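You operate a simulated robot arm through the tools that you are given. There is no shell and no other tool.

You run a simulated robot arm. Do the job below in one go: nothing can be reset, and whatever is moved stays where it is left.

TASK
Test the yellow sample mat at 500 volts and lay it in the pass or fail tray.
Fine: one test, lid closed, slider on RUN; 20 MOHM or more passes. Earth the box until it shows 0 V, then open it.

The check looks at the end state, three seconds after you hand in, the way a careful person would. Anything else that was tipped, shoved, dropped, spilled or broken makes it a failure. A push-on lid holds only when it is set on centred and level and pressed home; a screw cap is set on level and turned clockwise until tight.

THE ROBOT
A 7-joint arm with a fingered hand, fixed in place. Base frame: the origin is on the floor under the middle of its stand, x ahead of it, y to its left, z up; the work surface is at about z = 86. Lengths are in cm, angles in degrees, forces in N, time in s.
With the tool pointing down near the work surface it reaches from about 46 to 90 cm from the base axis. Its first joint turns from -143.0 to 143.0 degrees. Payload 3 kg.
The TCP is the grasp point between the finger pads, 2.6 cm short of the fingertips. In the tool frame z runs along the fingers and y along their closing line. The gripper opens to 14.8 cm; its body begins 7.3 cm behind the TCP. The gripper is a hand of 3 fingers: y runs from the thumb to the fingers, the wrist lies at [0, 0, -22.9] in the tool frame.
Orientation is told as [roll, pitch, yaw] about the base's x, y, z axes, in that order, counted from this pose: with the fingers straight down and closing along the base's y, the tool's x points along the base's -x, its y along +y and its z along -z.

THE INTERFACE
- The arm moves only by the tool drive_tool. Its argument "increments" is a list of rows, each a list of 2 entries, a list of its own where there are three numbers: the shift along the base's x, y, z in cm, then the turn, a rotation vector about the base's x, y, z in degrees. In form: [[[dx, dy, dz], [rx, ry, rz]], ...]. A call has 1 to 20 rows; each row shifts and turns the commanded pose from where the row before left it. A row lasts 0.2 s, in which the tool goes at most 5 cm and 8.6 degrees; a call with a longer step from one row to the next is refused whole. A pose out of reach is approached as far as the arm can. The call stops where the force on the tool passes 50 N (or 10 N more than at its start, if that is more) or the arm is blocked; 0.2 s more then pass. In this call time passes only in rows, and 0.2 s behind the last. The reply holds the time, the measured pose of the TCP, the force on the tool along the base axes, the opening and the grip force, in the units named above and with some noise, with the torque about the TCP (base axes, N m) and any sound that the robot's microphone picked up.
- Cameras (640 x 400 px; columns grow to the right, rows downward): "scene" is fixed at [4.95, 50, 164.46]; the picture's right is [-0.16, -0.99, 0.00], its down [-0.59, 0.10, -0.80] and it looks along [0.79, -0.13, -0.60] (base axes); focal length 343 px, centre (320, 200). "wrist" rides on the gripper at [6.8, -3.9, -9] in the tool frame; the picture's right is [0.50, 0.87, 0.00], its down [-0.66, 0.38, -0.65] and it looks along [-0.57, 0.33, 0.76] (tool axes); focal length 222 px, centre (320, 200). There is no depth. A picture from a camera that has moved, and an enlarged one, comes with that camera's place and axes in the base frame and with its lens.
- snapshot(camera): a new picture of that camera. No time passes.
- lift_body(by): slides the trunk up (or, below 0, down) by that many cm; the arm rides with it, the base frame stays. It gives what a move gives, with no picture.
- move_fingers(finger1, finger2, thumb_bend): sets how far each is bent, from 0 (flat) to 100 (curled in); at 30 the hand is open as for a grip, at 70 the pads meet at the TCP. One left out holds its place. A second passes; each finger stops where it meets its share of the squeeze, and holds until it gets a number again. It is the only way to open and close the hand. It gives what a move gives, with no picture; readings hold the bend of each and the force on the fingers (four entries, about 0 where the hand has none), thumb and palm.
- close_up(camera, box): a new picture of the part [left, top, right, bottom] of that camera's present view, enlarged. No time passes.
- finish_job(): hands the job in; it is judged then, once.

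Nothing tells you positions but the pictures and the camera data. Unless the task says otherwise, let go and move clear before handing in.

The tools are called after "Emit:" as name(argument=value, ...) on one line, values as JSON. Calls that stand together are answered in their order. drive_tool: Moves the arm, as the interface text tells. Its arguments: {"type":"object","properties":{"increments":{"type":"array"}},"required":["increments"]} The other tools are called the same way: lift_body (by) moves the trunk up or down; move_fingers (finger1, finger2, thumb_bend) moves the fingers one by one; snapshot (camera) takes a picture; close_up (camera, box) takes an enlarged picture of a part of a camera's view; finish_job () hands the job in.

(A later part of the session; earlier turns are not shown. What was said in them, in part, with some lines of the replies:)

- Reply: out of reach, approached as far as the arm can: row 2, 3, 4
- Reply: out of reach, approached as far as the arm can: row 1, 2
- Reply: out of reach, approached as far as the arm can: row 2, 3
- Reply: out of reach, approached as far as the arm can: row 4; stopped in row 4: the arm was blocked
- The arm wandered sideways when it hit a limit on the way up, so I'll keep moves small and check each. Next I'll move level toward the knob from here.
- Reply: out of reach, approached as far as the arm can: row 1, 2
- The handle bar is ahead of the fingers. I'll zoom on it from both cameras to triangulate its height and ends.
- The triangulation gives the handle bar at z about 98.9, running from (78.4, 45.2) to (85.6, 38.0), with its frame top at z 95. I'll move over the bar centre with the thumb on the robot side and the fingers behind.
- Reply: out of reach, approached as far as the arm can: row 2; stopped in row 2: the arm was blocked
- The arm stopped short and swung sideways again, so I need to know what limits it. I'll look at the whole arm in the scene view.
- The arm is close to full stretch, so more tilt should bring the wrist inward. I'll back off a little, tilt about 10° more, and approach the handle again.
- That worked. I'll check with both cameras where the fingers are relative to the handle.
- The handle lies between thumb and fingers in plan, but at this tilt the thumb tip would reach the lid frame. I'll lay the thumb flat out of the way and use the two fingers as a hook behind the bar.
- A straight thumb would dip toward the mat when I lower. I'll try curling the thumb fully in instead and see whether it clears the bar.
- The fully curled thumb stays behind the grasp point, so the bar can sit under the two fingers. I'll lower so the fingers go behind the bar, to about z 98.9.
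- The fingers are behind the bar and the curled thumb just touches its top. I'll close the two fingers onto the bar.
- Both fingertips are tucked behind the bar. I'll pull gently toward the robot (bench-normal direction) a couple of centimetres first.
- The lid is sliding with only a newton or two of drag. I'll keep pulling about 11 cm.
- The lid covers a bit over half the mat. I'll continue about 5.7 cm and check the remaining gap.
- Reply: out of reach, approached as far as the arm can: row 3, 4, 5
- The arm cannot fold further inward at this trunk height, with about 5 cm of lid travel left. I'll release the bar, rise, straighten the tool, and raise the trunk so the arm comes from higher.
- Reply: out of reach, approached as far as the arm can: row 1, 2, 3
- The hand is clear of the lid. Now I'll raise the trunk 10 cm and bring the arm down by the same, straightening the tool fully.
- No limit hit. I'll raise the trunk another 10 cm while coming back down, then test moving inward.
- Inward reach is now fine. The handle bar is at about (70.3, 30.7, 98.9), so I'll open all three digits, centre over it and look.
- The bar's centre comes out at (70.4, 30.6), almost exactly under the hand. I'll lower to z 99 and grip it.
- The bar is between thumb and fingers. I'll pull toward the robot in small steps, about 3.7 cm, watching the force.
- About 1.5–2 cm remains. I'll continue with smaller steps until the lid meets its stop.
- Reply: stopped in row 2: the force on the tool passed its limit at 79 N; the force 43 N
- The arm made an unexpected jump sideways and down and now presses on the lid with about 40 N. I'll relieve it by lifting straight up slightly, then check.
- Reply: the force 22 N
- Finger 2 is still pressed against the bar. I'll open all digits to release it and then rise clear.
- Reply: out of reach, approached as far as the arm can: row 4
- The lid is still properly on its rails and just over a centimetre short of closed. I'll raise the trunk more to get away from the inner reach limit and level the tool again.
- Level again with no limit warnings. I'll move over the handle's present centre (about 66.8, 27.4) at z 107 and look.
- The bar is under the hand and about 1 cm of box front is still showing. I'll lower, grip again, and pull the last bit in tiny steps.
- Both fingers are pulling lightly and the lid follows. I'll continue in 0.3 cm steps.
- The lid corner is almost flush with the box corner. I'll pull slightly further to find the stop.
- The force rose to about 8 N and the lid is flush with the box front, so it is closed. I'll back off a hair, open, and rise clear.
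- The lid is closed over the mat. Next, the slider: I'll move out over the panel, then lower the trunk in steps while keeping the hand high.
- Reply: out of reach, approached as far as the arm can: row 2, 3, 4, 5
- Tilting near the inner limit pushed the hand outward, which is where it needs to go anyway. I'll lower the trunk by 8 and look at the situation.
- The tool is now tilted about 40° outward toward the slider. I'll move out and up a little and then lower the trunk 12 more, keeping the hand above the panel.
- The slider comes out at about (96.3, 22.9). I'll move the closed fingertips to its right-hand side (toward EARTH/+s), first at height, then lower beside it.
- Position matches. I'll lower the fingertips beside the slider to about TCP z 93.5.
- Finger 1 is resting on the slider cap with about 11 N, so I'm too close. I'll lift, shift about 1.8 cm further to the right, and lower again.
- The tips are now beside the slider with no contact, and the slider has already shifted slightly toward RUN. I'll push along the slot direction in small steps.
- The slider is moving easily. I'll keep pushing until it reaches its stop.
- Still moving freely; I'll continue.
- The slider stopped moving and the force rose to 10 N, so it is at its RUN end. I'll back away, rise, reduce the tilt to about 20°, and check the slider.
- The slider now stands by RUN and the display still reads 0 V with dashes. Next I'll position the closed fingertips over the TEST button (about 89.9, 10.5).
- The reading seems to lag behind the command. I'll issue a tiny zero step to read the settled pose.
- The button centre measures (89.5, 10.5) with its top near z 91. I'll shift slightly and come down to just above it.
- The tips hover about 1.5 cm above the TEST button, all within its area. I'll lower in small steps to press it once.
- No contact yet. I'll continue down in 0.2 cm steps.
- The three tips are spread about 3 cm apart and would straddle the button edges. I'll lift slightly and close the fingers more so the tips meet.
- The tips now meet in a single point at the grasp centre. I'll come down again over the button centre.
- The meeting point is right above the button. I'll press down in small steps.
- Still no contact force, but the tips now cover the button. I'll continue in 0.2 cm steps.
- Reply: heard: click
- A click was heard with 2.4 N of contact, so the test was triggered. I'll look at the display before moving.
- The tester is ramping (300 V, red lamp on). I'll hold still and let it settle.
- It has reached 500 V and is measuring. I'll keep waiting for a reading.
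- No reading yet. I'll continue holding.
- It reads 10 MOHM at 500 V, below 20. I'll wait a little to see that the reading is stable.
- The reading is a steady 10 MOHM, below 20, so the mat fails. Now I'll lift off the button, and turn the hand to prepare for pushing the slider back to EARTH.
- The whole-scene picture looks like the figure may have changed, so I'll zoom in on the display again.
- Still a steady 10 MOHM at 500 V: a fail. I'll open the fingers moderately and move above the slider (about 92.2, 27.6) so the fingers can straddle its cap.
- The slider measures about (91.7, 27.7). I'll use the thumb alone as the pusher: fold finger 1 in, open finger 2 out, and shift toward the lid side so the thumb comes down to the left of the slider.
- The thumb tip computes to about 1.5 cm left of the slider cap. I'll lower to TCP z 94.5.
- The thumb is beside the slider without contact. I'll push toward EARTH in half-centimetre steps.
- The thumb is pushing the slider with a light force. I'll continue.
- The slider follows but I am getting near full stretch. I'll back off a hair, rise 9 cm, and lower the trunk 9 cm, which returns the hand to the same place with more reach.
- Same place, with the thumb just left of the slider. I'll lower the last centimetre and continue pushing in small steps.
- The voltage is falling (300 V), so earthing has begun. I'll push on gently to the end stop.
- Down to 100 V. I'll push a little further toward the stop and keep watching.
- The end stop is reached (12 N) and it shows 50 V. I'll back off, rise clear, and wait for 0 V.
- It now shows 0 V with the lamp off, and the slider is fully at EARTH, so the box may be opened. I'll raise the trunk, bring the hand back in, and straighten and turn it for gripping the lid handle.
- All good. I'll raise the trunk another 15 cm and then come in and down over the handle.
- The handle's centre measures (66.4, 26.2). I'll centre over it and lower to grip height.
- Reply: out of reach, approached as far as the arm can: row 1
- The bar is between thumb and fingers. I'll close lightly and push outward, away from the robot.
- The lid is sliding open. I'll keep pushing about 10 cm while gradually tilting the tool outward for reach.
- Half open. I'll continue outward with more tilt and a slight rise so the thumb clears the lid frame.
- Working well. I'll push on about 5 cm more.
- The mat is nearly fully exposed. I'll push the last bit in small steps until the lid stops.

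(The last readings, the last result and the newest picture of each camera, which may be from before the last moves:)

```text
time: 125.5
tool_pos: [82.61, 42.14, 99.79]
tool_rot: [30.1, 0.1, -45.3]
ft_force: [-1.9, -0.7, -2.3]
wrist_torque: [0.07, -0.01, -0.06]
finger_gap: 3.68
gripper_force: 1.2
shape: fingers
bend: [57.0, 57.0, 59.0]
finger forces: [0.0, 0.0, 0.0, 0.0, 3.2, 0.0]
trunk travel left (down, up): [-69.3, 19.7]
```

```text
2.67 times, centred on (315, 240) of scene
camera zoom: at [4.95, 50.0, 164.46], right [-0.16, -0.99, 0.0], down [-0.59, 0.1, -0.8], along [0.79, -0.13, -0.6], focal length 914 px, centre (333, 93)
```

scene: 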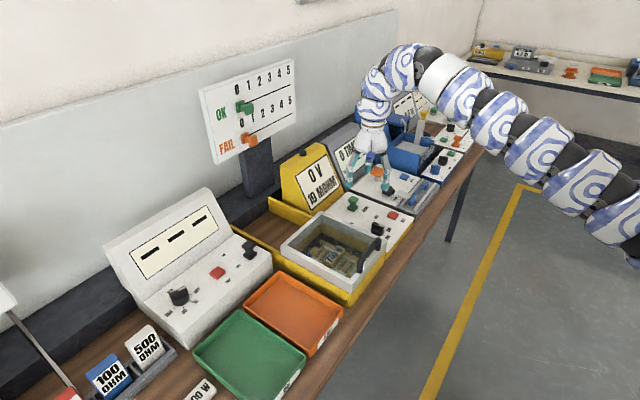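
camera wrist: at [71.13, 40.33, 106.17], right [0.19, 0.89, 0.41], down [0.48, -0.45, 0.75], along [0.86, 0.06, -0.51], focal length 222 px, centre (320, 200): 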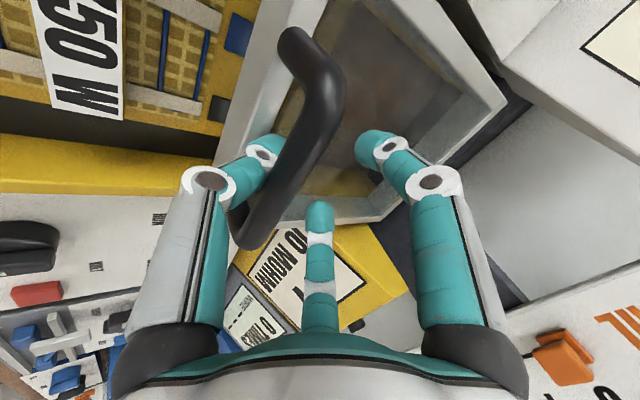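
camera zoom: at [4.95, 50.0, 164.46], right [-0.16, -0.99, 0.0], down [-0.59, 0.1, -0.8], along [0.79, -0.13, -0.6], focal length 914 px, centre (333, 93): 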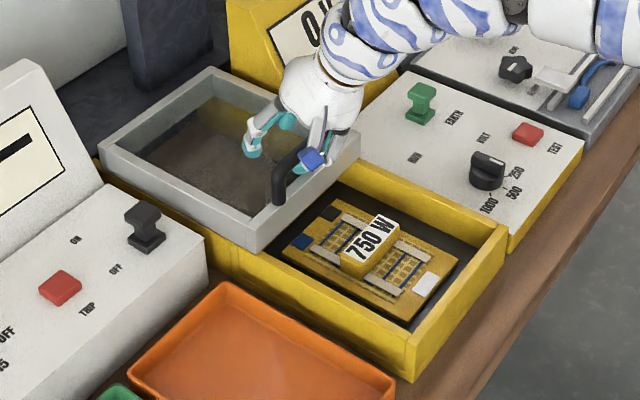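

About a centimetre remains to where the lid originally stood. I'll push slightly more.

Emit:
drive_tool(increments=[[[0.25, 0.25, 0], [0, 0, 0]], [[0.25, 0.25, 0], [0, 0, 0]], [[0.25, 0.25, 0], [0, 0, 0]]])

Emit:
close_up(camera="scene", box=[225, 165, 405, 315])

```text
time: 126.3
tool_pos: [83.3, 42.92, 99.95]
tool_rot: [30.0, 0.1, -45.1]
ft_force: [-0.4, -1.7, -4.7]
wrist_torque: [0.07, -0.07, 0.06]
finger_gap: 3.77
gripper_force: 1.9
shape: fingers
bend: [57.0, 57.0, 59.0]
finger forces: [0.0, 0.0, 0.0, 0.1, 4.7, 0.1]
trunk travel left (down, up): [-69.3, 19.7]
```

```text
2.67 times, centred on (315, 240) of scene
camera zoom: at [4.95, 50.0, 164.46], right [-0.16, -0.99, 0.0], down [-0.59, 0.1, -0.8], along [0.79, -0.13, -0.6], focal length 914 px, centre (333, 93)
```

zoom: 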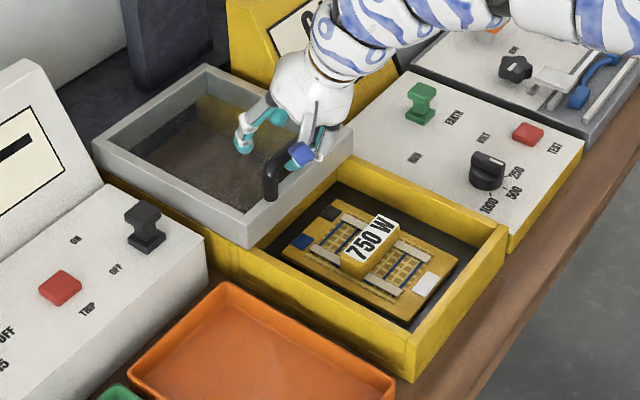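

The lid is open to within a few millimetres of where it was. I'll ease off, open the digits and lift clear of the handle.

Emit:
drive_tool(increments=[[[-0.3, -0.3, 0.3], [0, 0, 0]], [[-0.1, -0.1, 0.7], [0, 0, 0]]])

Emit:
move_fingers(finger1=45, finger2=45, thumb_bend=48)

Emit:
drive_tool(increments=[[[0, 0, 2], [0, 0, 0]], [[0, 0, 3], [0, 0, 0]], [[0, 0, 3], [0, 0, 0]], [[0, 0, 0], [0, 0, 0]]])

Emit:
snapshot(camera="scene")

Emit:
close_up(camera="scene", box=[225, 165, 405, 315])

```text
time: 126.9
tool_pos: [82.87, 42.72, 100.95]
tool_rot: [30.1, 0.1, -45.1]
ft_force: [-0.5, -0.7, -5.2]
wrist_torque: [0.11, -0.09, -0.02]
finger_gap: 3.94
gripper_force: 2.5
shape: fingers
bend: [57.0, 57.0, 58.0]
finger forces: [0.0, 0.1, 0.0, 0.0, 4.6, 0.0]
trunk travel left (down, up): [-69.3, 19.7]
```

```text
time: 127.9
tool_pos: [82.86, 42.64, 100.78]
tool_rot: [30.1, 0.1, -45.2]
ft_force: [0.0, -0.4, -0.6]
wrist_torque: [-0.02, 0.02, -0.02]
finger_gap: 7.31
gripper_force: 0.1
shape: fingers
bend: [45.0, 45.0, 48.0]
finger forces: [0.0, 0.1, 0.0, 0.0, 0.0, 0.0]
trunk travel left (down, up): [-69.3, 19.7]
```

```text
time: 128.9
tool_pos: [83.08, 42.81, 109.14]
tool_rot: [30.2, 0.1, -45.2]
ft_force: [0.6, 0.1, -0.5]
wrist_torque: [-0.02, -0.03, -0.03]
finger_gap: 7.38
gripper_force: 0.1
shape: fingers
bend: [45.0, 45.0, 48.0]
finger forces: [0.1, 0.0, 0.1, 0.0, 0.0, 0.0]
trunk travel left (down, up): [-69.3, 19.7]
```

```text
taken
```

scene: 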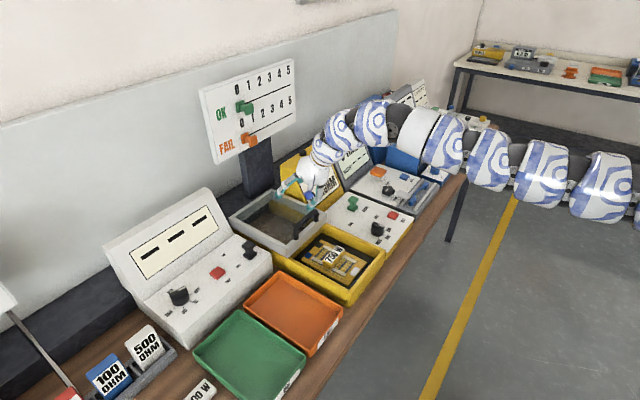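

```text
2.67 times, centred on (315, 240) of scene
camera zoom: at [4.95, 50.0, 164.46], right [-0.16, -0.99, 0.0], down [-0.59, 0.1, -0.8], along [0.79, -0.13, -0.6], focal length 914 px, centre (333, 93)
```

zoom: 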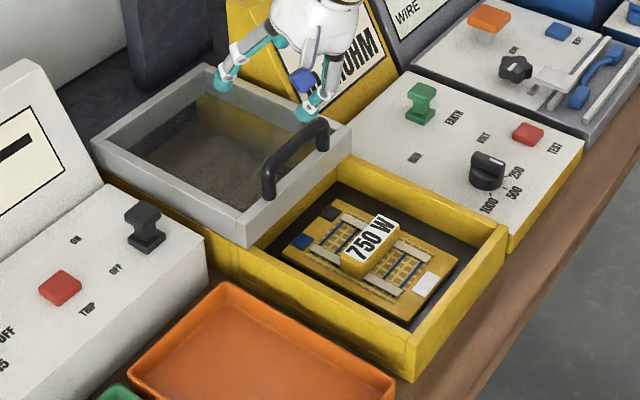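

The box is open with the lid resting back on its rails. Now I'll bring the hand over the mat, straighten it, and look closely at the mat and its "750 W" block.

Emit:
drive_tool(increments=[[[-1.5, -2, 1], [-3.54, 3.54, 0]], [[-1.5, -2, 1], [-3.54, 3.54, 0]], [[-1.5, -2, 0.5], [-3.54, 3.54, 0]], [[-1.5, -2, 0], [-3.54, 3.54, 0]], [[-1.5, -2, 0], [-3.54, 3.54, 0]], [[-0.5, -1, 0], [-3.5, 3.5, 0]], [[0, 0, 0], [0, 0, 0]]])

Emit:
snapshot(camera="wrist")

Emit:
close_up(camera="wrist", box=[200, 0, 480, 200])

Emit:
close_up(camera="scene", box=[265, 205, 395, 310])

```text
time: 130.5
tool_pos: [74.9, 31.53, 111.48]
tool_rot: [0.1, 0.1, -45.2]
ft_force: [0.0, 0.5, 0.0]
wrist_torque: [0.03, -0.01, -0.02]
finger_gap: 7.35
gripper_force: 0.0
shape: fingers
bend: [45.0, 45.0, 48.0]
finger forces: [0.1, 0.1, 0.1, 0.1, 0.0, 0.0]
trunk travel left (down, up): [-69.3, 19.7]
```

```text
taken
camera wrist: at [67.29, 33.47, 120.66], right [0.26, 0.96, 0.0], down [0.73, -0.2, 0.65], along [0.63, -0.17, -0.76], focal length 222 px, centre (320, 200)
```

wrist: 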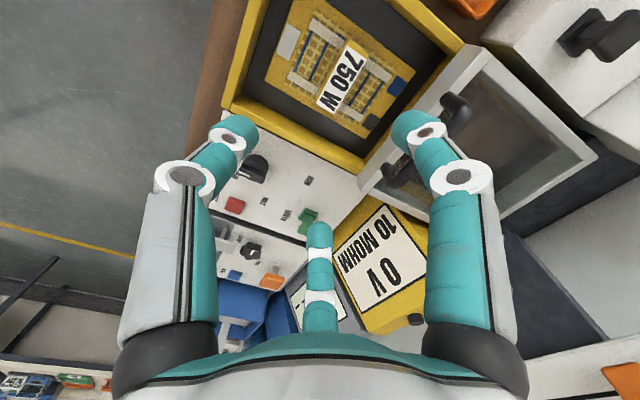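

```text
2.00 times, centred on (340, 100) of wrist
camera zoom: at [67.29, 33.47, 120.66], right [0.26, 0.96, 0.0], down [0.73, -0.2, 0.65], along [0.63, -0.17, -0.76], focal length 444 px, centre (280, 400)
```

zoom: 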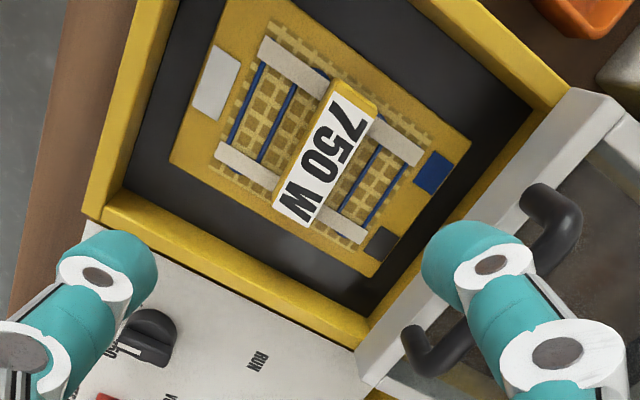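

```text
3.81 times, centred on (330, 258) of scene
camera zoom: at [4.95, 50.0, 164.46], right [-0.16, -0.99, 0.0], down [-0.59, 0.1, -0.8], along [0.79, -0.13, -0.6], focal length 1305 px, centre (282, -19)
```

zoom: 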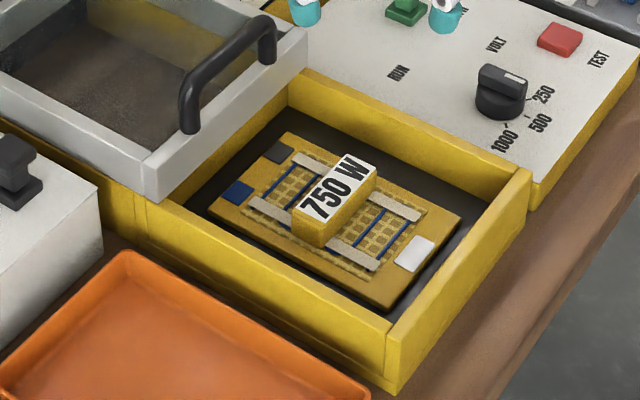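

The block's top is at about (74.3, 34.4, 91.1), roughly 7 cm long along the bench and 2.4 cm wide, on a plate of about 16 by 10.5 cm. I'll turn the hand about 30° so thumb and finger 1 pinch its long sides with finger 2 at its end, and confirm the tray labels.

Emit:
drive_tool(increments=[[[0, 0.5, 0], [0, 0, -7.5]], [[-0.1, 0.8, 0], [0, 0, -7.5]], [[-0.2, 0.8, 0], [0, 0, -7.5]], [[-0.2, 0.8, 0], [0, 0, -7.3]], [[0, 0, 0], [0, 0, 0]]])

Emit:
lift_body(by=-6)

Emit:
snapshot(camera="wrist")

Emit:
close_up(camera="wrist", box=[220, 20, 420, 200])

Emit:
close_up(camera="scene", box=[180, 260, 360, 400])

```text
time: 131.7
tool_pos: [74.4, 34.54, 111.45]
tool_rot: [0.2, 0.1, -75.1]
ft_force: [-0.2, 0.0, -0.3]
wrist_torque: [0.01, 0.0, 0.01]
finger_gap: 7.32
gripper_force: 0.0
shape: fingers
bend: [45.0, 45.0, 48.0]
finger forces: [0.1, 0.0, 0.0, 0.0, 0.1, 0.1]
trunk travel left (down, up): [-69.3, 19.7]
```

```text
time: 132.7
tool_pos: [74.38, 34.62, 105.56]
tool_rot: [0.1, 0.1, -75.0]
ft_force: [0.6, -0.6, 0.5]
wrist_torque: [-0.01, 0.05, 0.02]
finger_gap: 7.36
gripper_force: 0.0
shape: fingers
bend: [45.0, 45.0, 48.0]
finger forces: [0.0, 0.1, 0.0, 0.1, 0.1, 0.1]
trunk travel left (down, up): [-63.3, 25.7]
```

```text
taken
camera wrist: at [68.84, 39.97, 114.54], right [0.71, 0.71, 0.0], down [0.53, -0.54, 0.65], along [0.46, -0.46, -0.76], focal length 222 px, centre (320, 200)
```

wrist: 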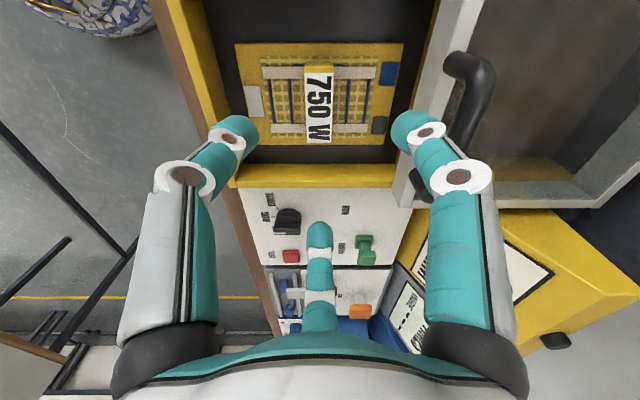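

```text
2.22 times, centred on (320, 110) of wrist
camera zoom: at [68.84, 39.97, 114.54], right [0.71, 0.71, 0.0], down [0.53, -0.54, 0.65], along [0.46, -0.46, -0.76], focal length 494 px, centre (320, 400)
```

zoom: 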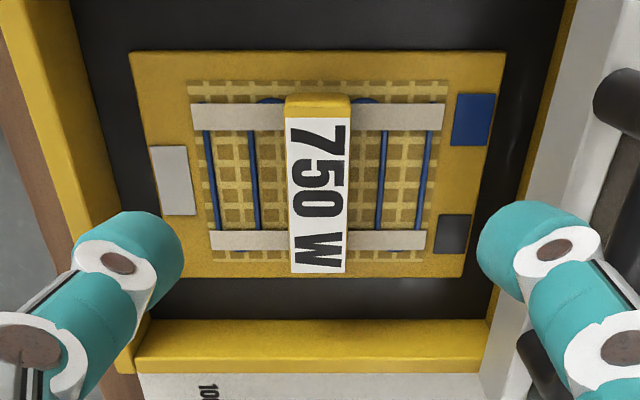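

```text
2.86 times, centred on (270, 330) of scene
camera zoom: at [4.95, 50.0, 164.46], right [-0.16, -0.99, 0.0], down [-0.59, 0.1, -0.8], along [0.79, -0.13, -0.6], focal length 979 px, centre (463, -171)
```

zoom: 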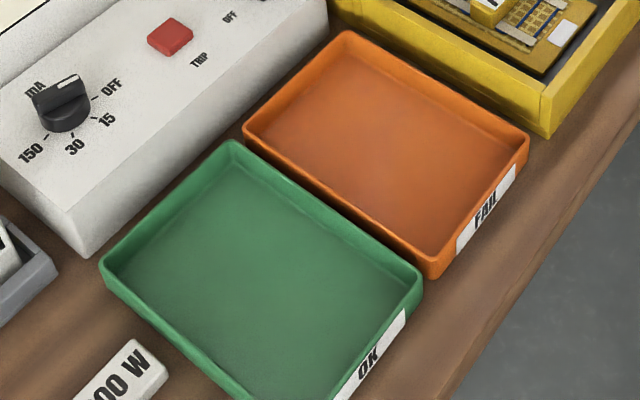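

Orange is the FAIL tray and green the OK tray, confirmed. The block is centred under the hand, so I'll close the fingers somewhat and descend, checking midway.

Emit:
move_fingers(finger1=52, finger2=44, thumb_bend=52)

Emit:
drive_tool(increments=[[[0.05, -0.3, -2.5], [0, 0, 0]], [[0, 0, -2.5], [0, 0, 0]], [[0, 0, -2.5], [0, 0, 0]], [[0, 0, 0], [0, 0, 0]]])

Emit:
snapshot(camera="wrist")

Emit:
close_up(camera="scene", box=[265, 185, 395, 300])

```text
time: 133.7
tool_pos: [74.48, 34.6, 105.33]
tool_rot: [0.2, 0.1, -74.9]
ft_force: [-0.1, 0.2, 0.1]
wrist_torque: [0.0, -0.02, -0.01]
finger_gap: 5.61
gripper_force: 0.1
shape: fingers
bend: [52.0, 44.0, 52.0]
finger forces: [0.1, 0.0, 0.0, 0.0, 0.0, 0.1]
trunk travel left (down, up): [-63.3, 25.7]
```

```text
time: 134.7
tool_pos: [74.56, 34.22, 97.82]
tool_rot: [0.0, 0.0, -75.0]
ft_force: [-0.2, 0.0, -0.4]
wrist_torque: [-0.02, 0.01, 0.0]
finger_gap: 5.6
gripper_force: 0.1
shape: fingers
bend: [52.0, 44.0, 52.0]
finger forces: [0.1, 0.1, 0.1, 0.0, 0.1, 0.0]
trunk travel left (down, up): [-63.3, 25.7]
```

```text
taken
camera wrist: at [68.88, 39.7, 106.94], right [0.71, 0.71, 0.0], down [0.53, -0.54, 0.65], along [0.46, -0.46, -0.76], focal length 222 px, centre (320, 200)
```

wrist: 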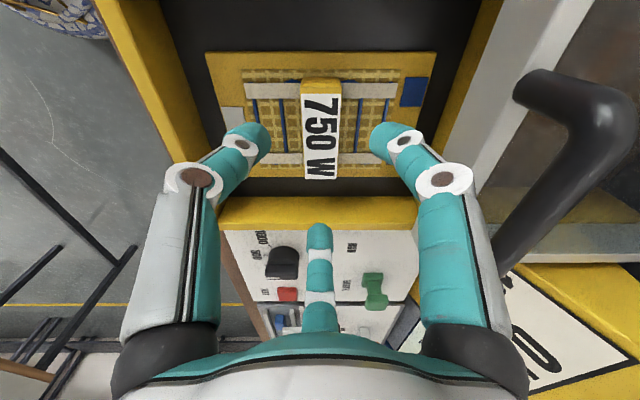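

```text
3.48 times, centred on (330, 242) of scene
camera zoom: at [4.95, 50.0, 164.46], right [-0.16, -0.99, 0.0], down [-0.59, 0.1, -0.8], along [0.79, -0.13, -0.6], focal length 1192 px, centre (285, 52)
```

zoom: 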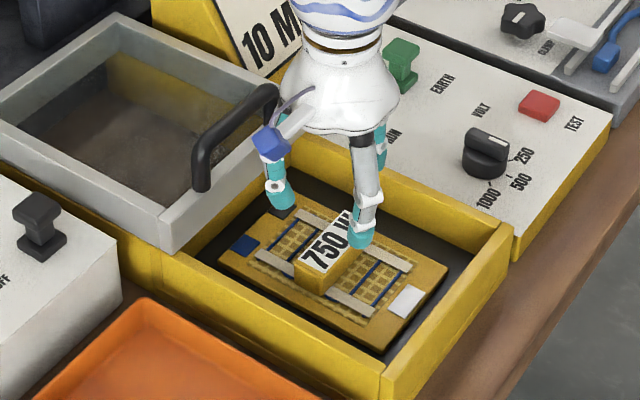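

Well centred over the block. I'll lower the remaining 5 cm so the tips flank the block just above the plate.

Emit:
drive_tool(increments=[[[0, 0, -2], [0, 0, 0]], [[0, 0, -1.7], [0, 0, 0]], [[0, 0, -1], [0, 0, 0]], [[0, 0, 0], [0, 0, 0]]])

Emit:
snapshot(camera="wrist")

Emit:
close_up(camera="scene", box=[265, 185, 395, 300])

```text
time: 135.7
tool_pos: [74.56, 34.14, 93.13]
tool_rot: [0.1, 0.0, -74.9]
ft_force: [0.3, -0.7, 0.2]
wrist_torque: [0.02, -0.02, 0.01]
finger_gap: 5.62
gripper_force: 0.0
shape: fingers
bend: [52.0, 44.0, 52.0]
finger forces: [0.1, 0.0, 0.0, 0.0, 0.1, 0.0]
trunk travel left (down, up): [-63.3, 25.7]
```

```text
taken
camera wrist: at [68.9, 39.68, 102.3], right [0.71, 0.71, 0.0], down [0.53, -0.54, 0.65], along [0.46, -0.46, -0.76], focal length 222 px, centre (320, 200)
```

wrist: 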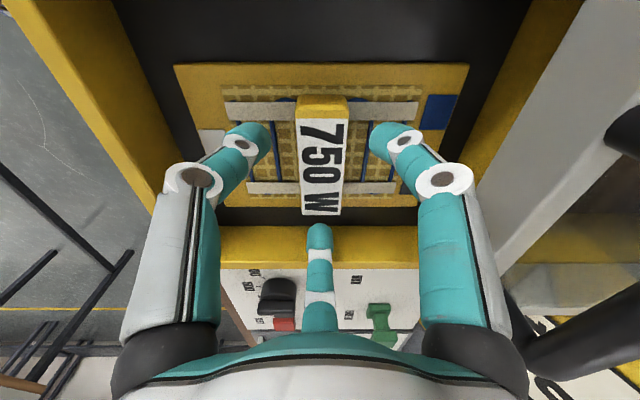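

```text
3.48 times, centred on (330, 242) of scene
camera zoom: at [4.95, 50.0, 164.46], right [-0.16, -0.99, 0.0], down [-0.59, 0.1, -0.8], along [0.79, -0.13, -0.6], focal length 1192 px, centre (285, 52)
```

zoom: 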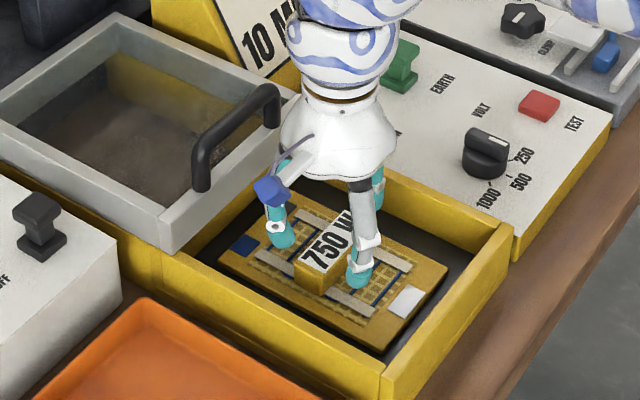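

The tips flank the block. I'll lower another half centimetre and close on it.

Emit:
drive_tool(increments=[[[0, 0, -0.5], [0, 0, 0]], [[0, 0, 0], [0, 0, 0]]])

Emit:
move_fingers(finger1=66, finger2=54, thumb_bend=66)

Emit:
snapshot(camera="wrist")

Emit:
close_up(camera="scene", box=[265, 185, 395, 300])

```text
time: 136.3
tool_pos: [74.39, 34.26, 92.76]
tool_rot: [0.1, 0.0, -75.0]
ft_force: [0.6, 0.0, -0.6]
wrist_torque: [-0.02, -0.02, 0.01]
finger_gap: 5.58
gripper_force: 0.1
shape: fingers
bend: [52.0, 44.0, 52.0]
finger forces: [0.0, 0.1, 0.0, 0.0, 0.1, 0.1]
trunk travel left (down, up): [-63.3, 25.7]
```

```text
time: 137.3
tool_pos: [74.48, 34.27, 92.65]
tool_rot: [0.1, 0.0, -75.0]
ft_force: [0.2, 0.4, -0.3]
wrist_torque: [-0.01, -0.02, -0.01]
finger_gap: 2.67
gripper_force: 6.5
shape: fingers
bend: [60.0, 51.0, 63.0]
finger forces: [4.7, 2.8, 0.1, 0.0, 4.9, 0.0]
trunk travel left (down, up): [-63.3, 25.7]
```

```text
taken
camera wrist: at [68.91, 39.68, 101.79], right [0.71, 0.71, 0.0], down [0.53, -0.54, 0.65], along [0.46, -0.46, -0.76], focal length 222 px, centre (320, 200)
```

wrist: 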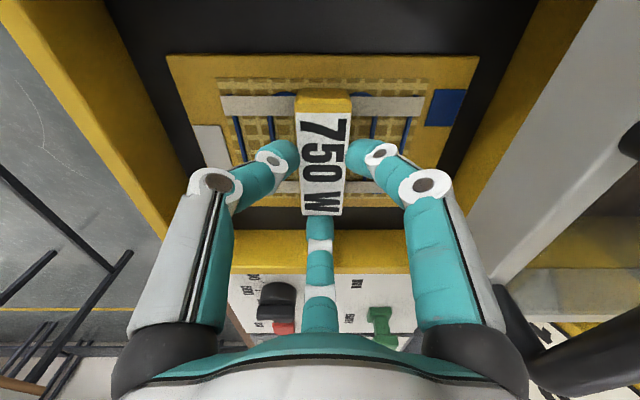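

```text
3.48 times, centred on (330, 242) of scene
camera zoom: at [4.95, 50.0, 164.46], right [-0.16, -0.99, 0.0], down [-0.59, 0.1, -0.8], along [0.79, -0.13, -0.6], focal length 1192 px, centre (285, 52)
```

zoom: 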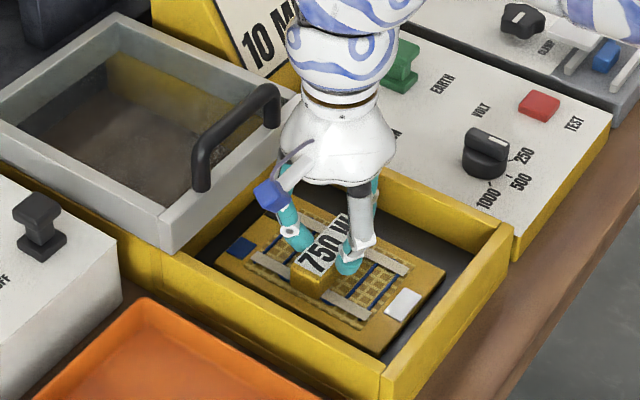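

All three digits touch the block. I'll tighten a bit more before lifting.

Emit:
move_fingers(finger1=75, finger2=60, thumb_bend=77)

Emit:
drive_tool(increments=[[[0, 0, 0.5], [0, 0, 0]], [[0, 0, 0.5], [0, 0, 0]], [[0, 0, 0], [0, 0, 0]]])

Emit:
close_up(camera="scene", box=[265, 185, 395, 300])

Emit:
snapshot(camera="wrist")

```text
time: 138.3
tool_pos: [74.4, 34.3, 92.75]
tool_rot: [0.1, 0.1, -75.1]
ft_force: [-0.5, -0.1, 2.4]
wrist_torque: [0.01, 0.06, 0.04]
finger_gap: 2.43
gripper_force: 15.8
shape: fingers
bend: [59.0, 51.0, 67.0]
finger forces: [11.2, 7.5, 0.0, 0.0, 12.6, 0.0]
trunk travel left (down, up): [-63.3, 25.7]
```

```text
time: 139.1
tool_pos: [74.54, 34.2, 93.67]
tool_rot: [0.1, 0.1, -75.1]
ft_force: [0.0, 0.0, -1.1]
wrist_torque: [0.0, 0.0, 0.01]
finger_gap: 2.21
gripper_force: 14.5
shape: fingers
bend: [59.0, 52.0, 67.0]
finger forces: [9.7, 6.3, 0.0, 0.0, 11.7, 0.0]
trunk travel left (down, up): [-63.3, 25.7]
```

```text
3.48 times, centred on (330, 242) of scene
camera zoom: at [4.95, 50.0, 164.46], right [-0.16, -0.99, 0.0], down [-0.59, 0.1, -0.8], along [0.79, -0.13, -0.6], focal length 1192 px, centre (285, 52)
```

zoom: 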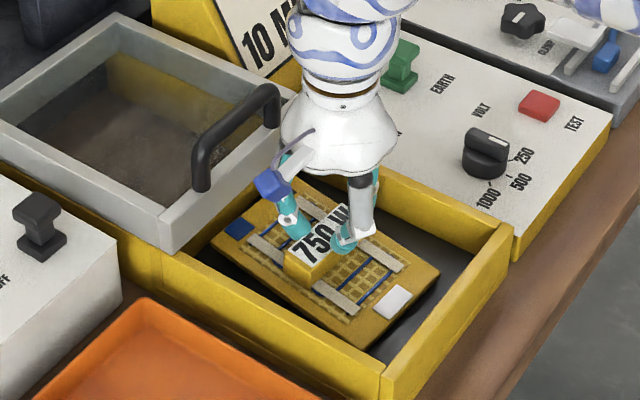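

```text
taken
camera wrist: at [68.94, 39.63, 102.78], right [0.71, 0.71, 0.0], down [0.53, -0.54, 0.65], along [0.46, -0.46, -0.76], focal length 222 px, centre (320, 200)
```

wrist: 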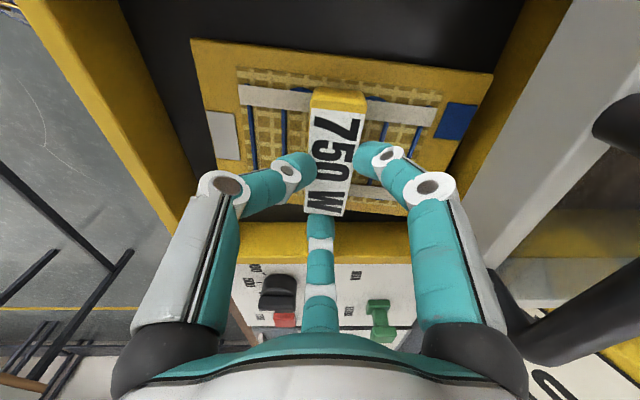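

The mat is lifted about 1 cm and held firmly, though it swivelled a few degrees clockwise. I'll raise it clear of the box walls, easing slightly toward the robot to stay away from the lid.

Emit:
drive_tool(increments=[[[-0.2, -0.2, 0.6], [0, 0, 0]], [[-0.3, -0.3, 1], [0, 0, 0]], [[0, 0, 1.5], [0, 0, 0]], [[0, 0, 1.5], [0, 0, 0]], [[0, 0, 1.5], [0, 0, 0]], [[0, 0, 1.5], [0, 0, 0]], [[0, 0, 0], [0, 0, 0]]])

Emit:
snapshot(camera="wrist")

Emit:
snapshot(camera="scene")

Emit:
close_up(camera="scene", box=[225, 155, 405, 300])

```text
time: 140.7
tool_pos: [74.04, 33.65, 101.38]
tool_rot: [0.1, 0.0, -75.0]
ft_force: [-0.4, 0.6, -1.4]
wrist_torque: [-0.03, 0.01, 0.0]
finger_gap: 2.22
gripper_force: 13.4
shape: fingers
bend: [59.0, 52.0, 67.0]
finger forces: [9.8, 6.1, 0.0, 0.0, 11.5, 0.0]
trunk travel left (down, up): [-63.3, 25.7]
```

```text
taken
camera wrist: at [68.4, 39.09, 110.37], right [0.71, 0.71, 0.0], down [0.53, -0.54, 0.65], along [0.46, -0.46, -0.76], focal length 222 px, centre (320, 200)
```

wrist: 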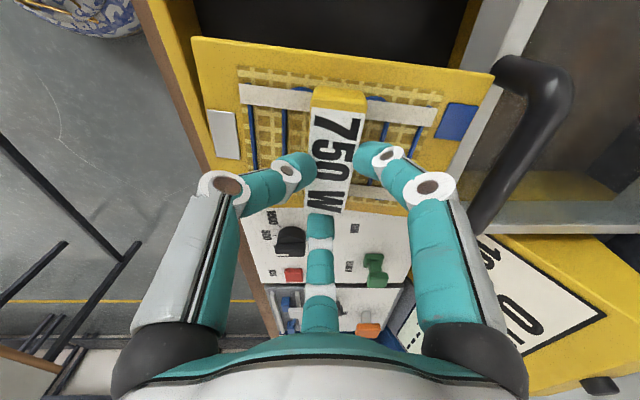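

```text
taken
```

scene: 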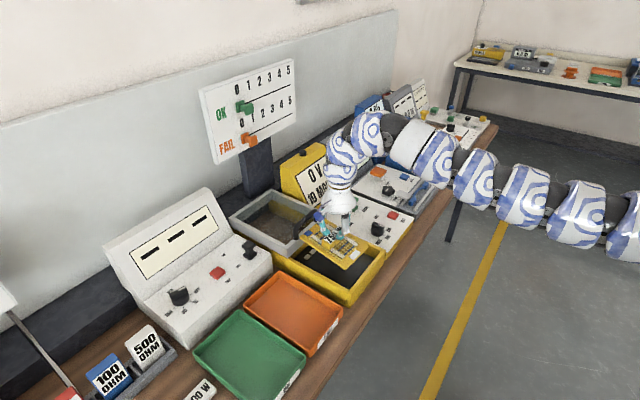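

```text
2.76 times, centred on (315, 228) of scene
camera zoom: at [4.95, 50.0, 164.46], right [-0.16, -0.99, 0.0], down [-0.59, 0.1, -0.8], along [0.79, -0.13, -0.6], focal length 945 px, centre (334, 124)
```

zoom: 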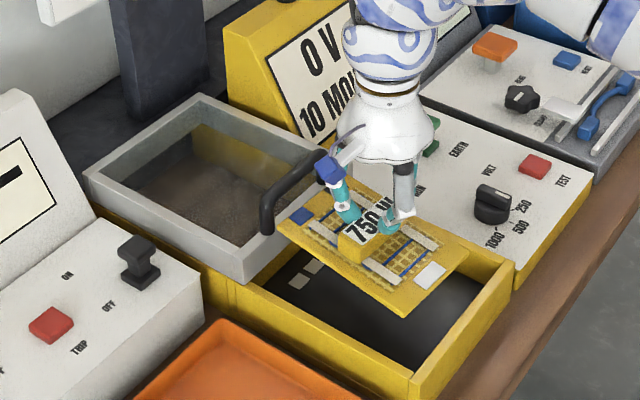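

The mat hangs clear, level and firmly held. I'll raise the trunk slightly and carry it left along the bench to above the orange FAIL tray, turning about 6° back to square.

Emit:
lift_body(by=4)

Emit:
drive_tool(increments=[[[-1.5, 1.4, 0], [0, 0, 0.6]], [[-1.8, 1.7, 0], [0, 0, 0.6]], [[-1.8, 1.7, 0], [0, 0, 0.7]], [[-1.8, 1.7, 0], [0, 0, 0.7]], [[-1.8, 1.7, 0], [0, 0, 0.7]], [[-1.8, 1.7, 0], [0, 0, 0.8]], [[-1.8, 1.7, 0], [0, 0, 0.8]], [[-1.8, 1.6, 0], [0, 0, 0.8]], [[0, 0, 0], [0, 0, 0]]])

Emit:
snapshot(camera="wrist")

Emit:
snapshot(camera="scene")

Emit:
close_up(camera="scene", box=[190, 200, 390, 380])

```text
time: 141.5
tool_pos: [74.03, 33.64, 105.32]
tool_rot: [0.1, 0.2, -75.0]
ft_force: [-0.5, -0.1, -2.3]
wrist_torque: [0.03, 0.01, -0.05]
finger_gap: 2.25
gripper_force: 13.6
shape: fingers
bend: [59.0, 52.0, 67.0]
finger forces: [9.8, 6.1, 0.0, 0.0, 11.4, 0.0]
trunk travel left (down, up): [-67.3, 21.7]
```

```text
time: 143.5
tool_pos: [59.9, 46.75, 105.23]
tool_rot: [0.2, 0.0, -69.2]
ft_force: [0.7, 0.8, -1.5]
wrist_torque: [-0.01, 0.02, -0.02]
finger_gap: 2.22
gripper_force: 13.7
shape: fingers
bend: [59.0, 52.0, 67.0]
finger forces: [9.9, 6.1, 0.1, 0.1, 11.3, 0.0]
trunk travel left (down, up): [-67.3, 21.7]
```

```text
taken
camera wrist: at [53.78, 51.58, 114.39], right [0.63, 0.77, 0.0], down [0.58, -0.48, 0.65], along [0.51, -0.41, -0.76], focal length 222 px, centre (320, 200)
```

wrist: 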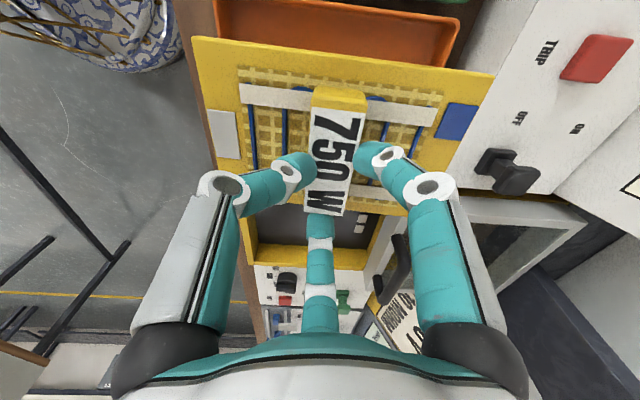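

```text
taken
```

scene: 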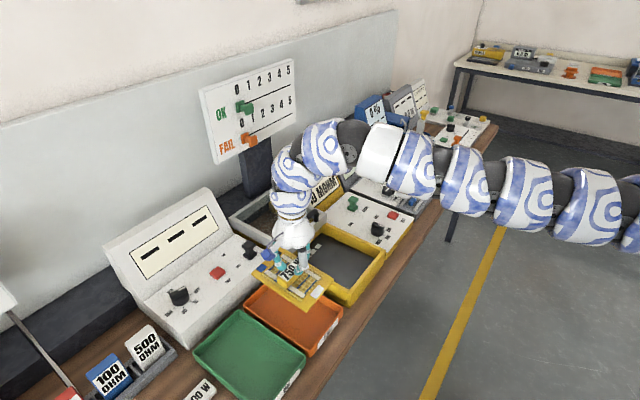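

```text
2.22 times, centred on (290, 290) of scene
camera zoom: at [4.95, 50.0, 164.46], right [-0.16, -0.99, 0.0], down [-0.59, 0.1, -0.8], along [0.79, -0.13, -0.6], focal length 761 px, centre (387, 0)
```

zoom: 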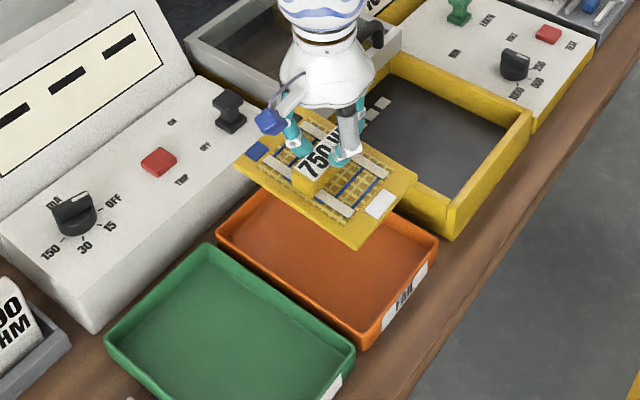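

The mat hovers squarely over the FAIL tray, centred within a few millimetres by my measurement. I'll lower it part way, shifting 0.4 cm left for finger clearance, and check again.

Emit:
drive_tool(increments=[[[-0.3, 0.3, -1.5], [0, 0, 0]], [[0, 0, -2], [0, 0, 0]], [[0, 0, -2], [0, 0, 0]], [[0, 0, -2], [0, 0, 0]], [[0, 0, -1.5], [0, 0, 0]], [[0, 0, 0], [0, 0, 0]]])

Emit:
snapshot(camera="wrist")

Emit:
close_up(camera="scene", box=[200, 220, 370, 370])

```text
time: 144.9
tool_pos: [59.71, 47.03, 96.32]
tool_rot: [0.1, 0.1, -69.2]
ft_force: [-1.0, -0.6, -2.0]
wrist_torque: [0.0, 0.02, 0.02]
finger_gap: 2.22
gripper_force: 12.9
shape: fingers
bend: [59.0, 53.0, 67.0]
finger forces: [10.0, 6.0, 0.1, 0.0, 11.2, 0.0]
trunk travel left (down, up): [-67.3, 21.7]
```

```text
taken
camera wrist: at [53.56, 51.93, 105.38], right [0.63, 0.77, 0.0], down [0.58, -0.48, 0.65], along [0.51, -0.41, -0.76], focal length 222 px, centre (320, 200)
```

wrist: 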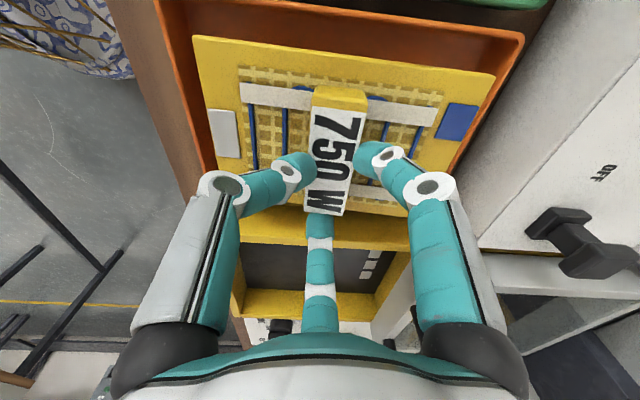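

```text
2.67 times, centred on (285, 295) of scene
camera zoom: at [4.95, 50.0, 164.46], right [-0.16, -0.99, 0.0], down [-0.59, 0.1, -0.8], along [0.79, -0.13, -0.6], focal length 914 px, centre (413, -53)
```

zoom: 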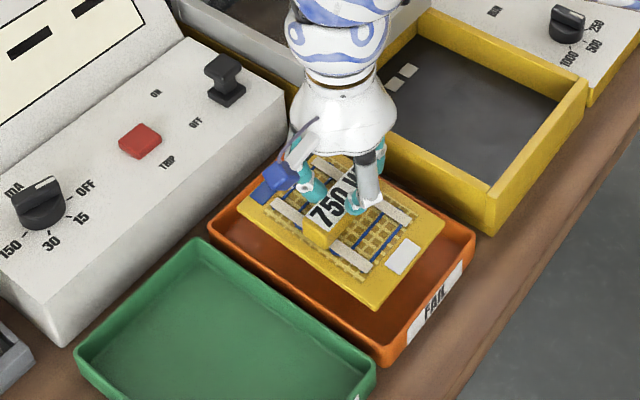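

The mat is squarely inside the tray outline with margin all round. I'll lower it slowly toward the tray floor.

Emit:
drive_tool(increments=[[[0, 0, -1.2], [0, 0, 0]], [[0, 0, -1.2], [0, 0, 0]], [[0, 0, -1], [0, 0, 0]], [[0, 0, 0], [0, 0, 0]]])

Emit:
snapshot(camera="wrist")

Emit:
close_up(camera="scene", box=[200, 220, 370, 370])

```text
time: 145.9
tool_pos: [59.61, 47.17, 93.08]
tool_rot: [0.1, 0.1, -69.4]
ft_force: [-0.1, -0.1, -1.0]
wrist_torque: [0.0, 0.0, -0.01]
finger_gap: 2.25
gripper_force: 13.9
shape: fingers
bend: [59.0, 53.0, 67.0]
finger forces: [9.9, 5.9, 0.0, 0.0, 11.0, 0.0]
trunk travel left (down, up): [-67.3, 21.7]
```

```text
taken
camera wrist: at [53.5, 52.06, 101.98], right [0.63, 0.77, 0.0], down [0.58, -0.48, 0.65], along [0.51, -0.41, -0.76], focal length 222 px, centre (320, 200)
```

wrist: 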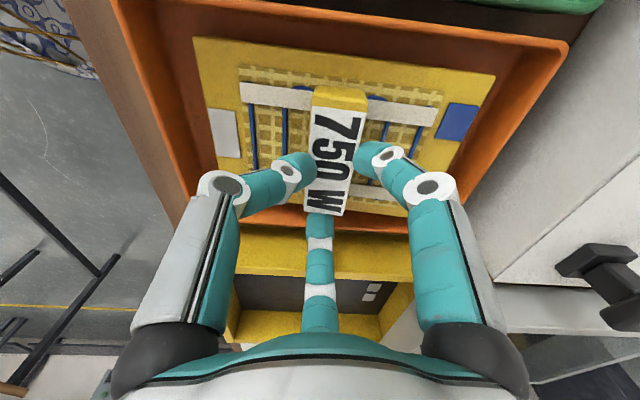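

```text
2.67 times, centred on (285, 295) of scene
camera zoom: at [4.95, 50.0, 164.46], right [-0.16, -0.99, 0.0], down [-0.59, 0.1, -0.8], along [0.79, -0.13, -0.6], focal length 914 px, centre (413, -53)
```

zoom: 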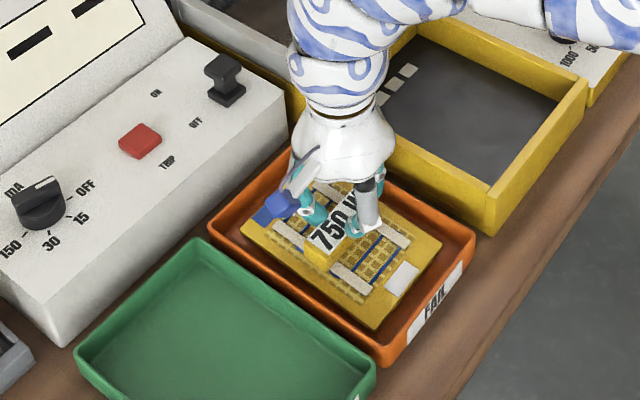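

Well inside the tray. I'll lower in small steps until it touches down.

Emit:
drive_tool(increments=[[[0, 0, -0.5], [0, 0, 0]], [[0, 0, -0.4], [0, 0, 0]], [[0, 0, -0.4], [0, 0, 0]]])

Emit:
drive_tool(increments=[[[0, 0, -0.25], [0, 0, 0]], [[0, 0, -0.25], [0, 0, 0]]])

Emit:
close_up(camera="scene", box=[200, 220, 370, 370])

```text
time: 146.7
tool_pos: [59.35, 47.01, 91.66]
tool_rot: [0.1, 0.0, -69.4]
ft_force: [0.3, -0.1, -0.7]
wrist_torque: [-0.06, 0.12, 0.01]
finger_gap: 2.23
gripper_force: 15.3
shape: fingers
bend: [59.0, 53.0, 67.0]
finger forces: [10.3, 6.3, 0.0, 0.1, 14.1, 0.1]
out of reach, approached as far as the arm can: row 3
trunk travel left (down, up): [-67.3, 21.7]
```

```text
time: 147.3
tool_pos: [59.37, 46.92, 91.35]
tool_rot: [0.2, 0.1, -69.2]
ft_force: [-0.5, 0.6, 8.7]
wrist_torque: [0.02, 0.23, 0.02]
finger_gap: 2.24
gripper_force: 19.0
shape: fingers
bend: [58.0, 53.0, 72.0]
finger forces: [11.9, 6.5, 0.0, 0.0, 19.5, 0.0]
trunk travel left (down, up): [-67.3, 21.7]
```

```text
2.67 times, centred on (285, 295) of scene
camera zoom: at [4.95, 50.0, 164.46], right [-0.16, -0.99, 0.0], down [-0.59, 0.1, -0.8], along [0.79, -0.13, -0.6], focal length 914 px, centre (413, -53)
```

zoom: 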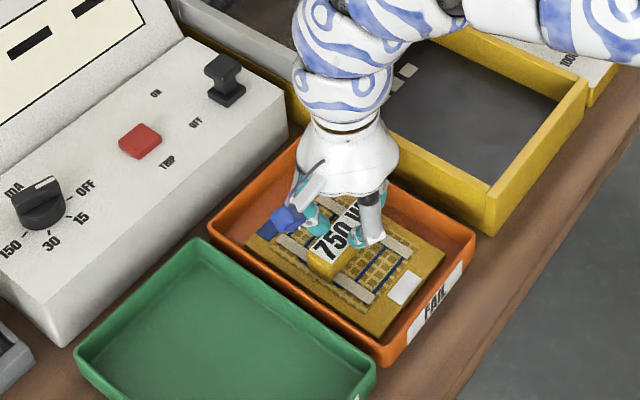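

The mat has touched down (about 9 N). I'll open the fingers slightly to release it.

Emit:
move_fingers(finger1=53, finger2=49, thumb_bend=56)

Emit:
snapshot(camera="wrist")

```text
time: 148.3
tool_pos: [59.38, 46.86, 91.19]
tool_rot: [0.2, 0.1, -69.3]
ft_force: [-0.7, 0.4, 0.7]
wrist_torque: [0.02, -0.04, -0.03]
finger_gap: 4.71
gripper_force: 0.0
shape: fingers
bend: [53.0, 49.0, 56.0]
finger forces: [0.1, 0.0, 0.0, 0.0, 0.0, 0.0]
trunk travel left (down, up): [-67.3, 21.7]
```

```text
taken
camera wrist: at [53.26, 51.74, 100.23], right [0.63, 0.77, 0.0], down [0.58, -0.48, 0.65], along [0.51, -0.41, -0.76], focal length 222 px, centre (320, 200)
```

wrist: 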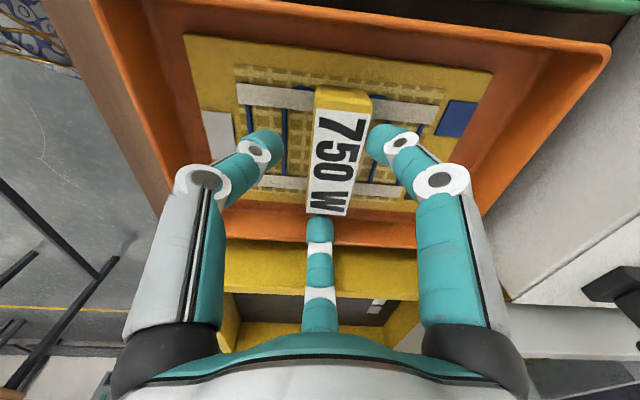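

The mat is released with no force on the fingers. I'll rise straight up in small steps.

Emit:
drive_tool(increments=[[[0, 0, 0.7], [0, 0, 0]], [[0, 0, 1], [0, 0, 0]], [[0, 0, 1.5], [0, 0, 0]], [[0, 0, 2], [0, 0, 0]], [[0, 0, 2], [0, 0, 0]], [[0, 0, 2], [0, 0, 0]], [[0, 0, 2], [0, 0, 0]], [[0, 0, 0], [0, 0, 0]]])

Emit:
snapshot(camera="wrist")

Emit:
snapshot(camera="scene")

Emit:
close_up(camera="scene", box=[200, 220, 370, 370])

```text
time: 150.1
tool_pos: [59.37, 46.87, 102.53]
tool_rot: [0.1, 0.0, -69.3]
ft_force: [0.8, 0.4, -0.4]
wrist_torque: [-0.01, 0.0, -0.03]
finger_gap: 4.74
gripper_force: 0.2
shape: fingers
bend: [53.0, 49.0, 56.0]
finger forces: [0.0, 0.0, 0.0, 0.0, 0.0, 0.0]
trunk travel left (down, up): [-67.3, 21.7]
```

```text
taken
camera wrist: at [53.27, 51.73, 111.6], right [0.63, 0.77, 0.0], down [0.58, -0.48, 0.65], along [0.51, -0.41, -0.76], focal length 222 px, centre (320, 200)
```

wrist: 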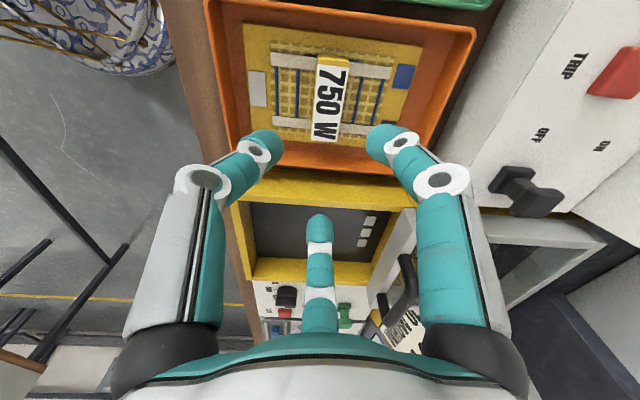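

```text
taken
```

scene: 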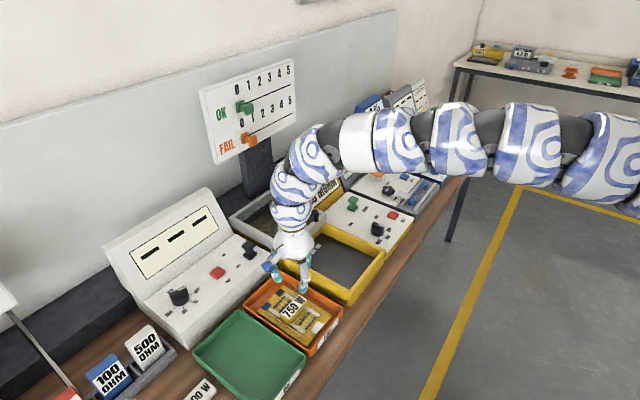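

```text
2.67 times, centred on (285, 295) of scene
camera zoom: at [4.95, 50.0, 164.46], right [-0.16, -0.99, 0.0], down [-0.59, 0.1, -0.8], along [0.79, -0.13, -0.6], focal length 914 px, centre (413, -53)
```

zoom: 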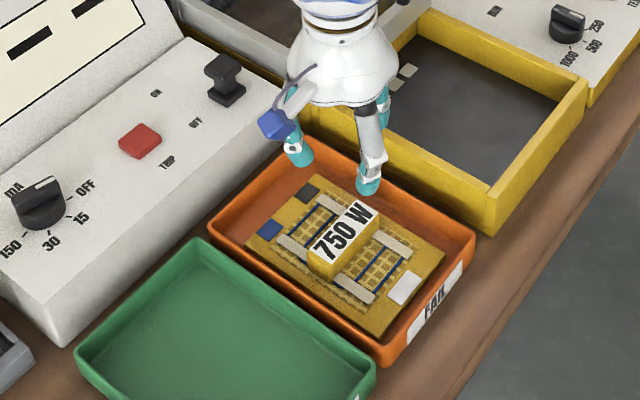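

The mat lies flat in the orange FAIL tray. I'll raise the trunk to take the hand well clear and check the whole scene.

Emit:
lift_body(by=14)

Emit:
snapshot(camera="scene")

Emit:
close_up(camera="scene", box=[220, 120, 440, 320])

Emit:
close_up(camera="scene", box=[180, 240, 380, 380])

Emit:
snapshot(camera="wrist")

```text
time: 151.8
tool_pos: [59.37, 46.89, 116.49]
tool_rot: [0.1, 0.1, -69.3]
ft_force: [0.0, -1.1, -1.0]
wrist_torque: [0.02, -0.01, -0.01]
finger_gap: 4.74
gripper_force: 0.0
shape: fingers
bend: [53.0, 49.0, 56.0]
finger forces: [0.0, 0.0, 0.0, 0.0, 0.0, 0.1]
trunk travel left (down, up): [-81.3, 7.7]
```

```text
taken
```

scene: 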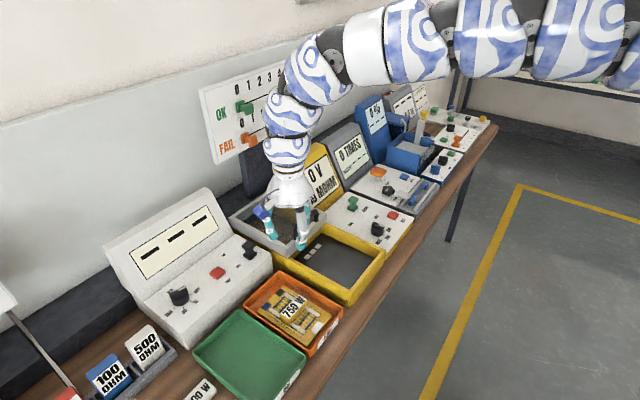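

```text
2.00 times, centred on (330, 220) of scene
camera zoom: at [4.95, 50.0, 164.46], right [-0.16, -0.99, 0.0], down [-0.59, 0.1, -0.8], along [0.79, -0.13, -0.6], focal length 685 px, centre (300, 160)
```

zoom: 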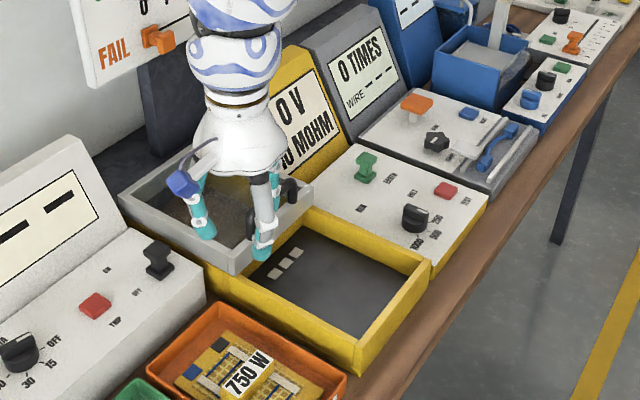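

```text
2.86 times, centred on (280, 310) of scene
camera zoom: at [4.95, 50.0, 164.46], right [-0.16, -0.99, 0.0], down [-0.59, 0.1, -0.8], along [0.79, -0.13, -0.6], focal length 979 px, centre (434, -114)
```

zoom: 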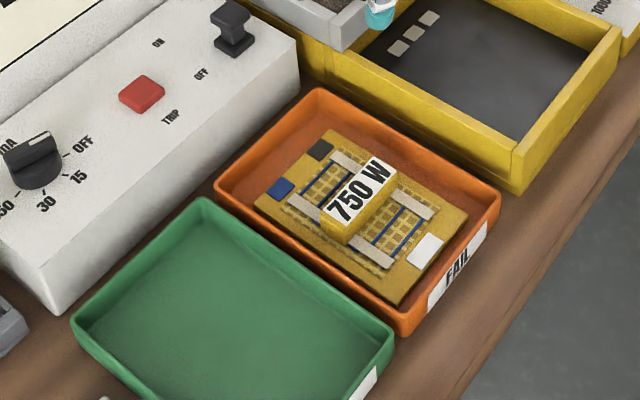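

```text
taken
camera wrist: at [53.27, 51.73, 125.58], right [0.63, 0.77, 0.0], down [0.58, -0.48, 0.65], along [0.51, -0.41, -0.76], focal length 222 px, centre (320, 200)
```

wrist: 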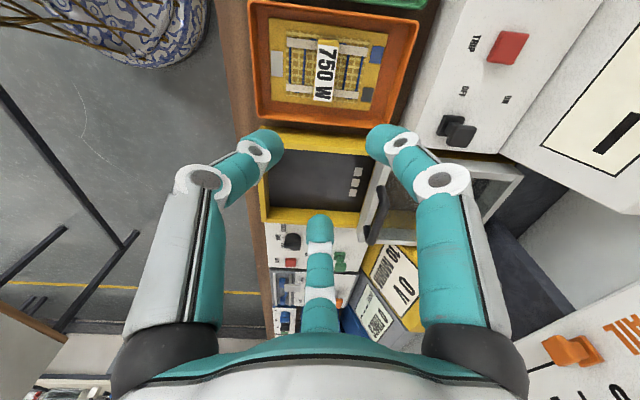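

The mat lies flat in the FAIL tray. The tester shows 0 V with the slider at EARTH, the lid is open and nothing else has moved. The hand is well clear, so I'm handing in.

Emit:
finish_job()

```text
The job is handed in.
```

The yellow mat failed: it read a steady 10 MOHM at 500 V, below the 20 MOHM limit. It is lying flat in the orange FAIL tray.

- **Test:** I set the knob to 500, closed the lid, put the slider on RUN and pressed TEST once.
- **Earthing and opening:** I moved the slider fully back to EARTH and waited until the display showed 0 V before opening the lid.
- **As left:** The lid is open on its rails, the slider is at EARTH and the knob is still on 500. The display shows 0 V and 10 MOHM.

While I was closing the lid, the arm jumped sideways and pushed on the handle with up to 79 N before it stopped. The lid stayed on its rails and I saw no damage. In the final pictures nothing else on the bench looked moved or tipped.
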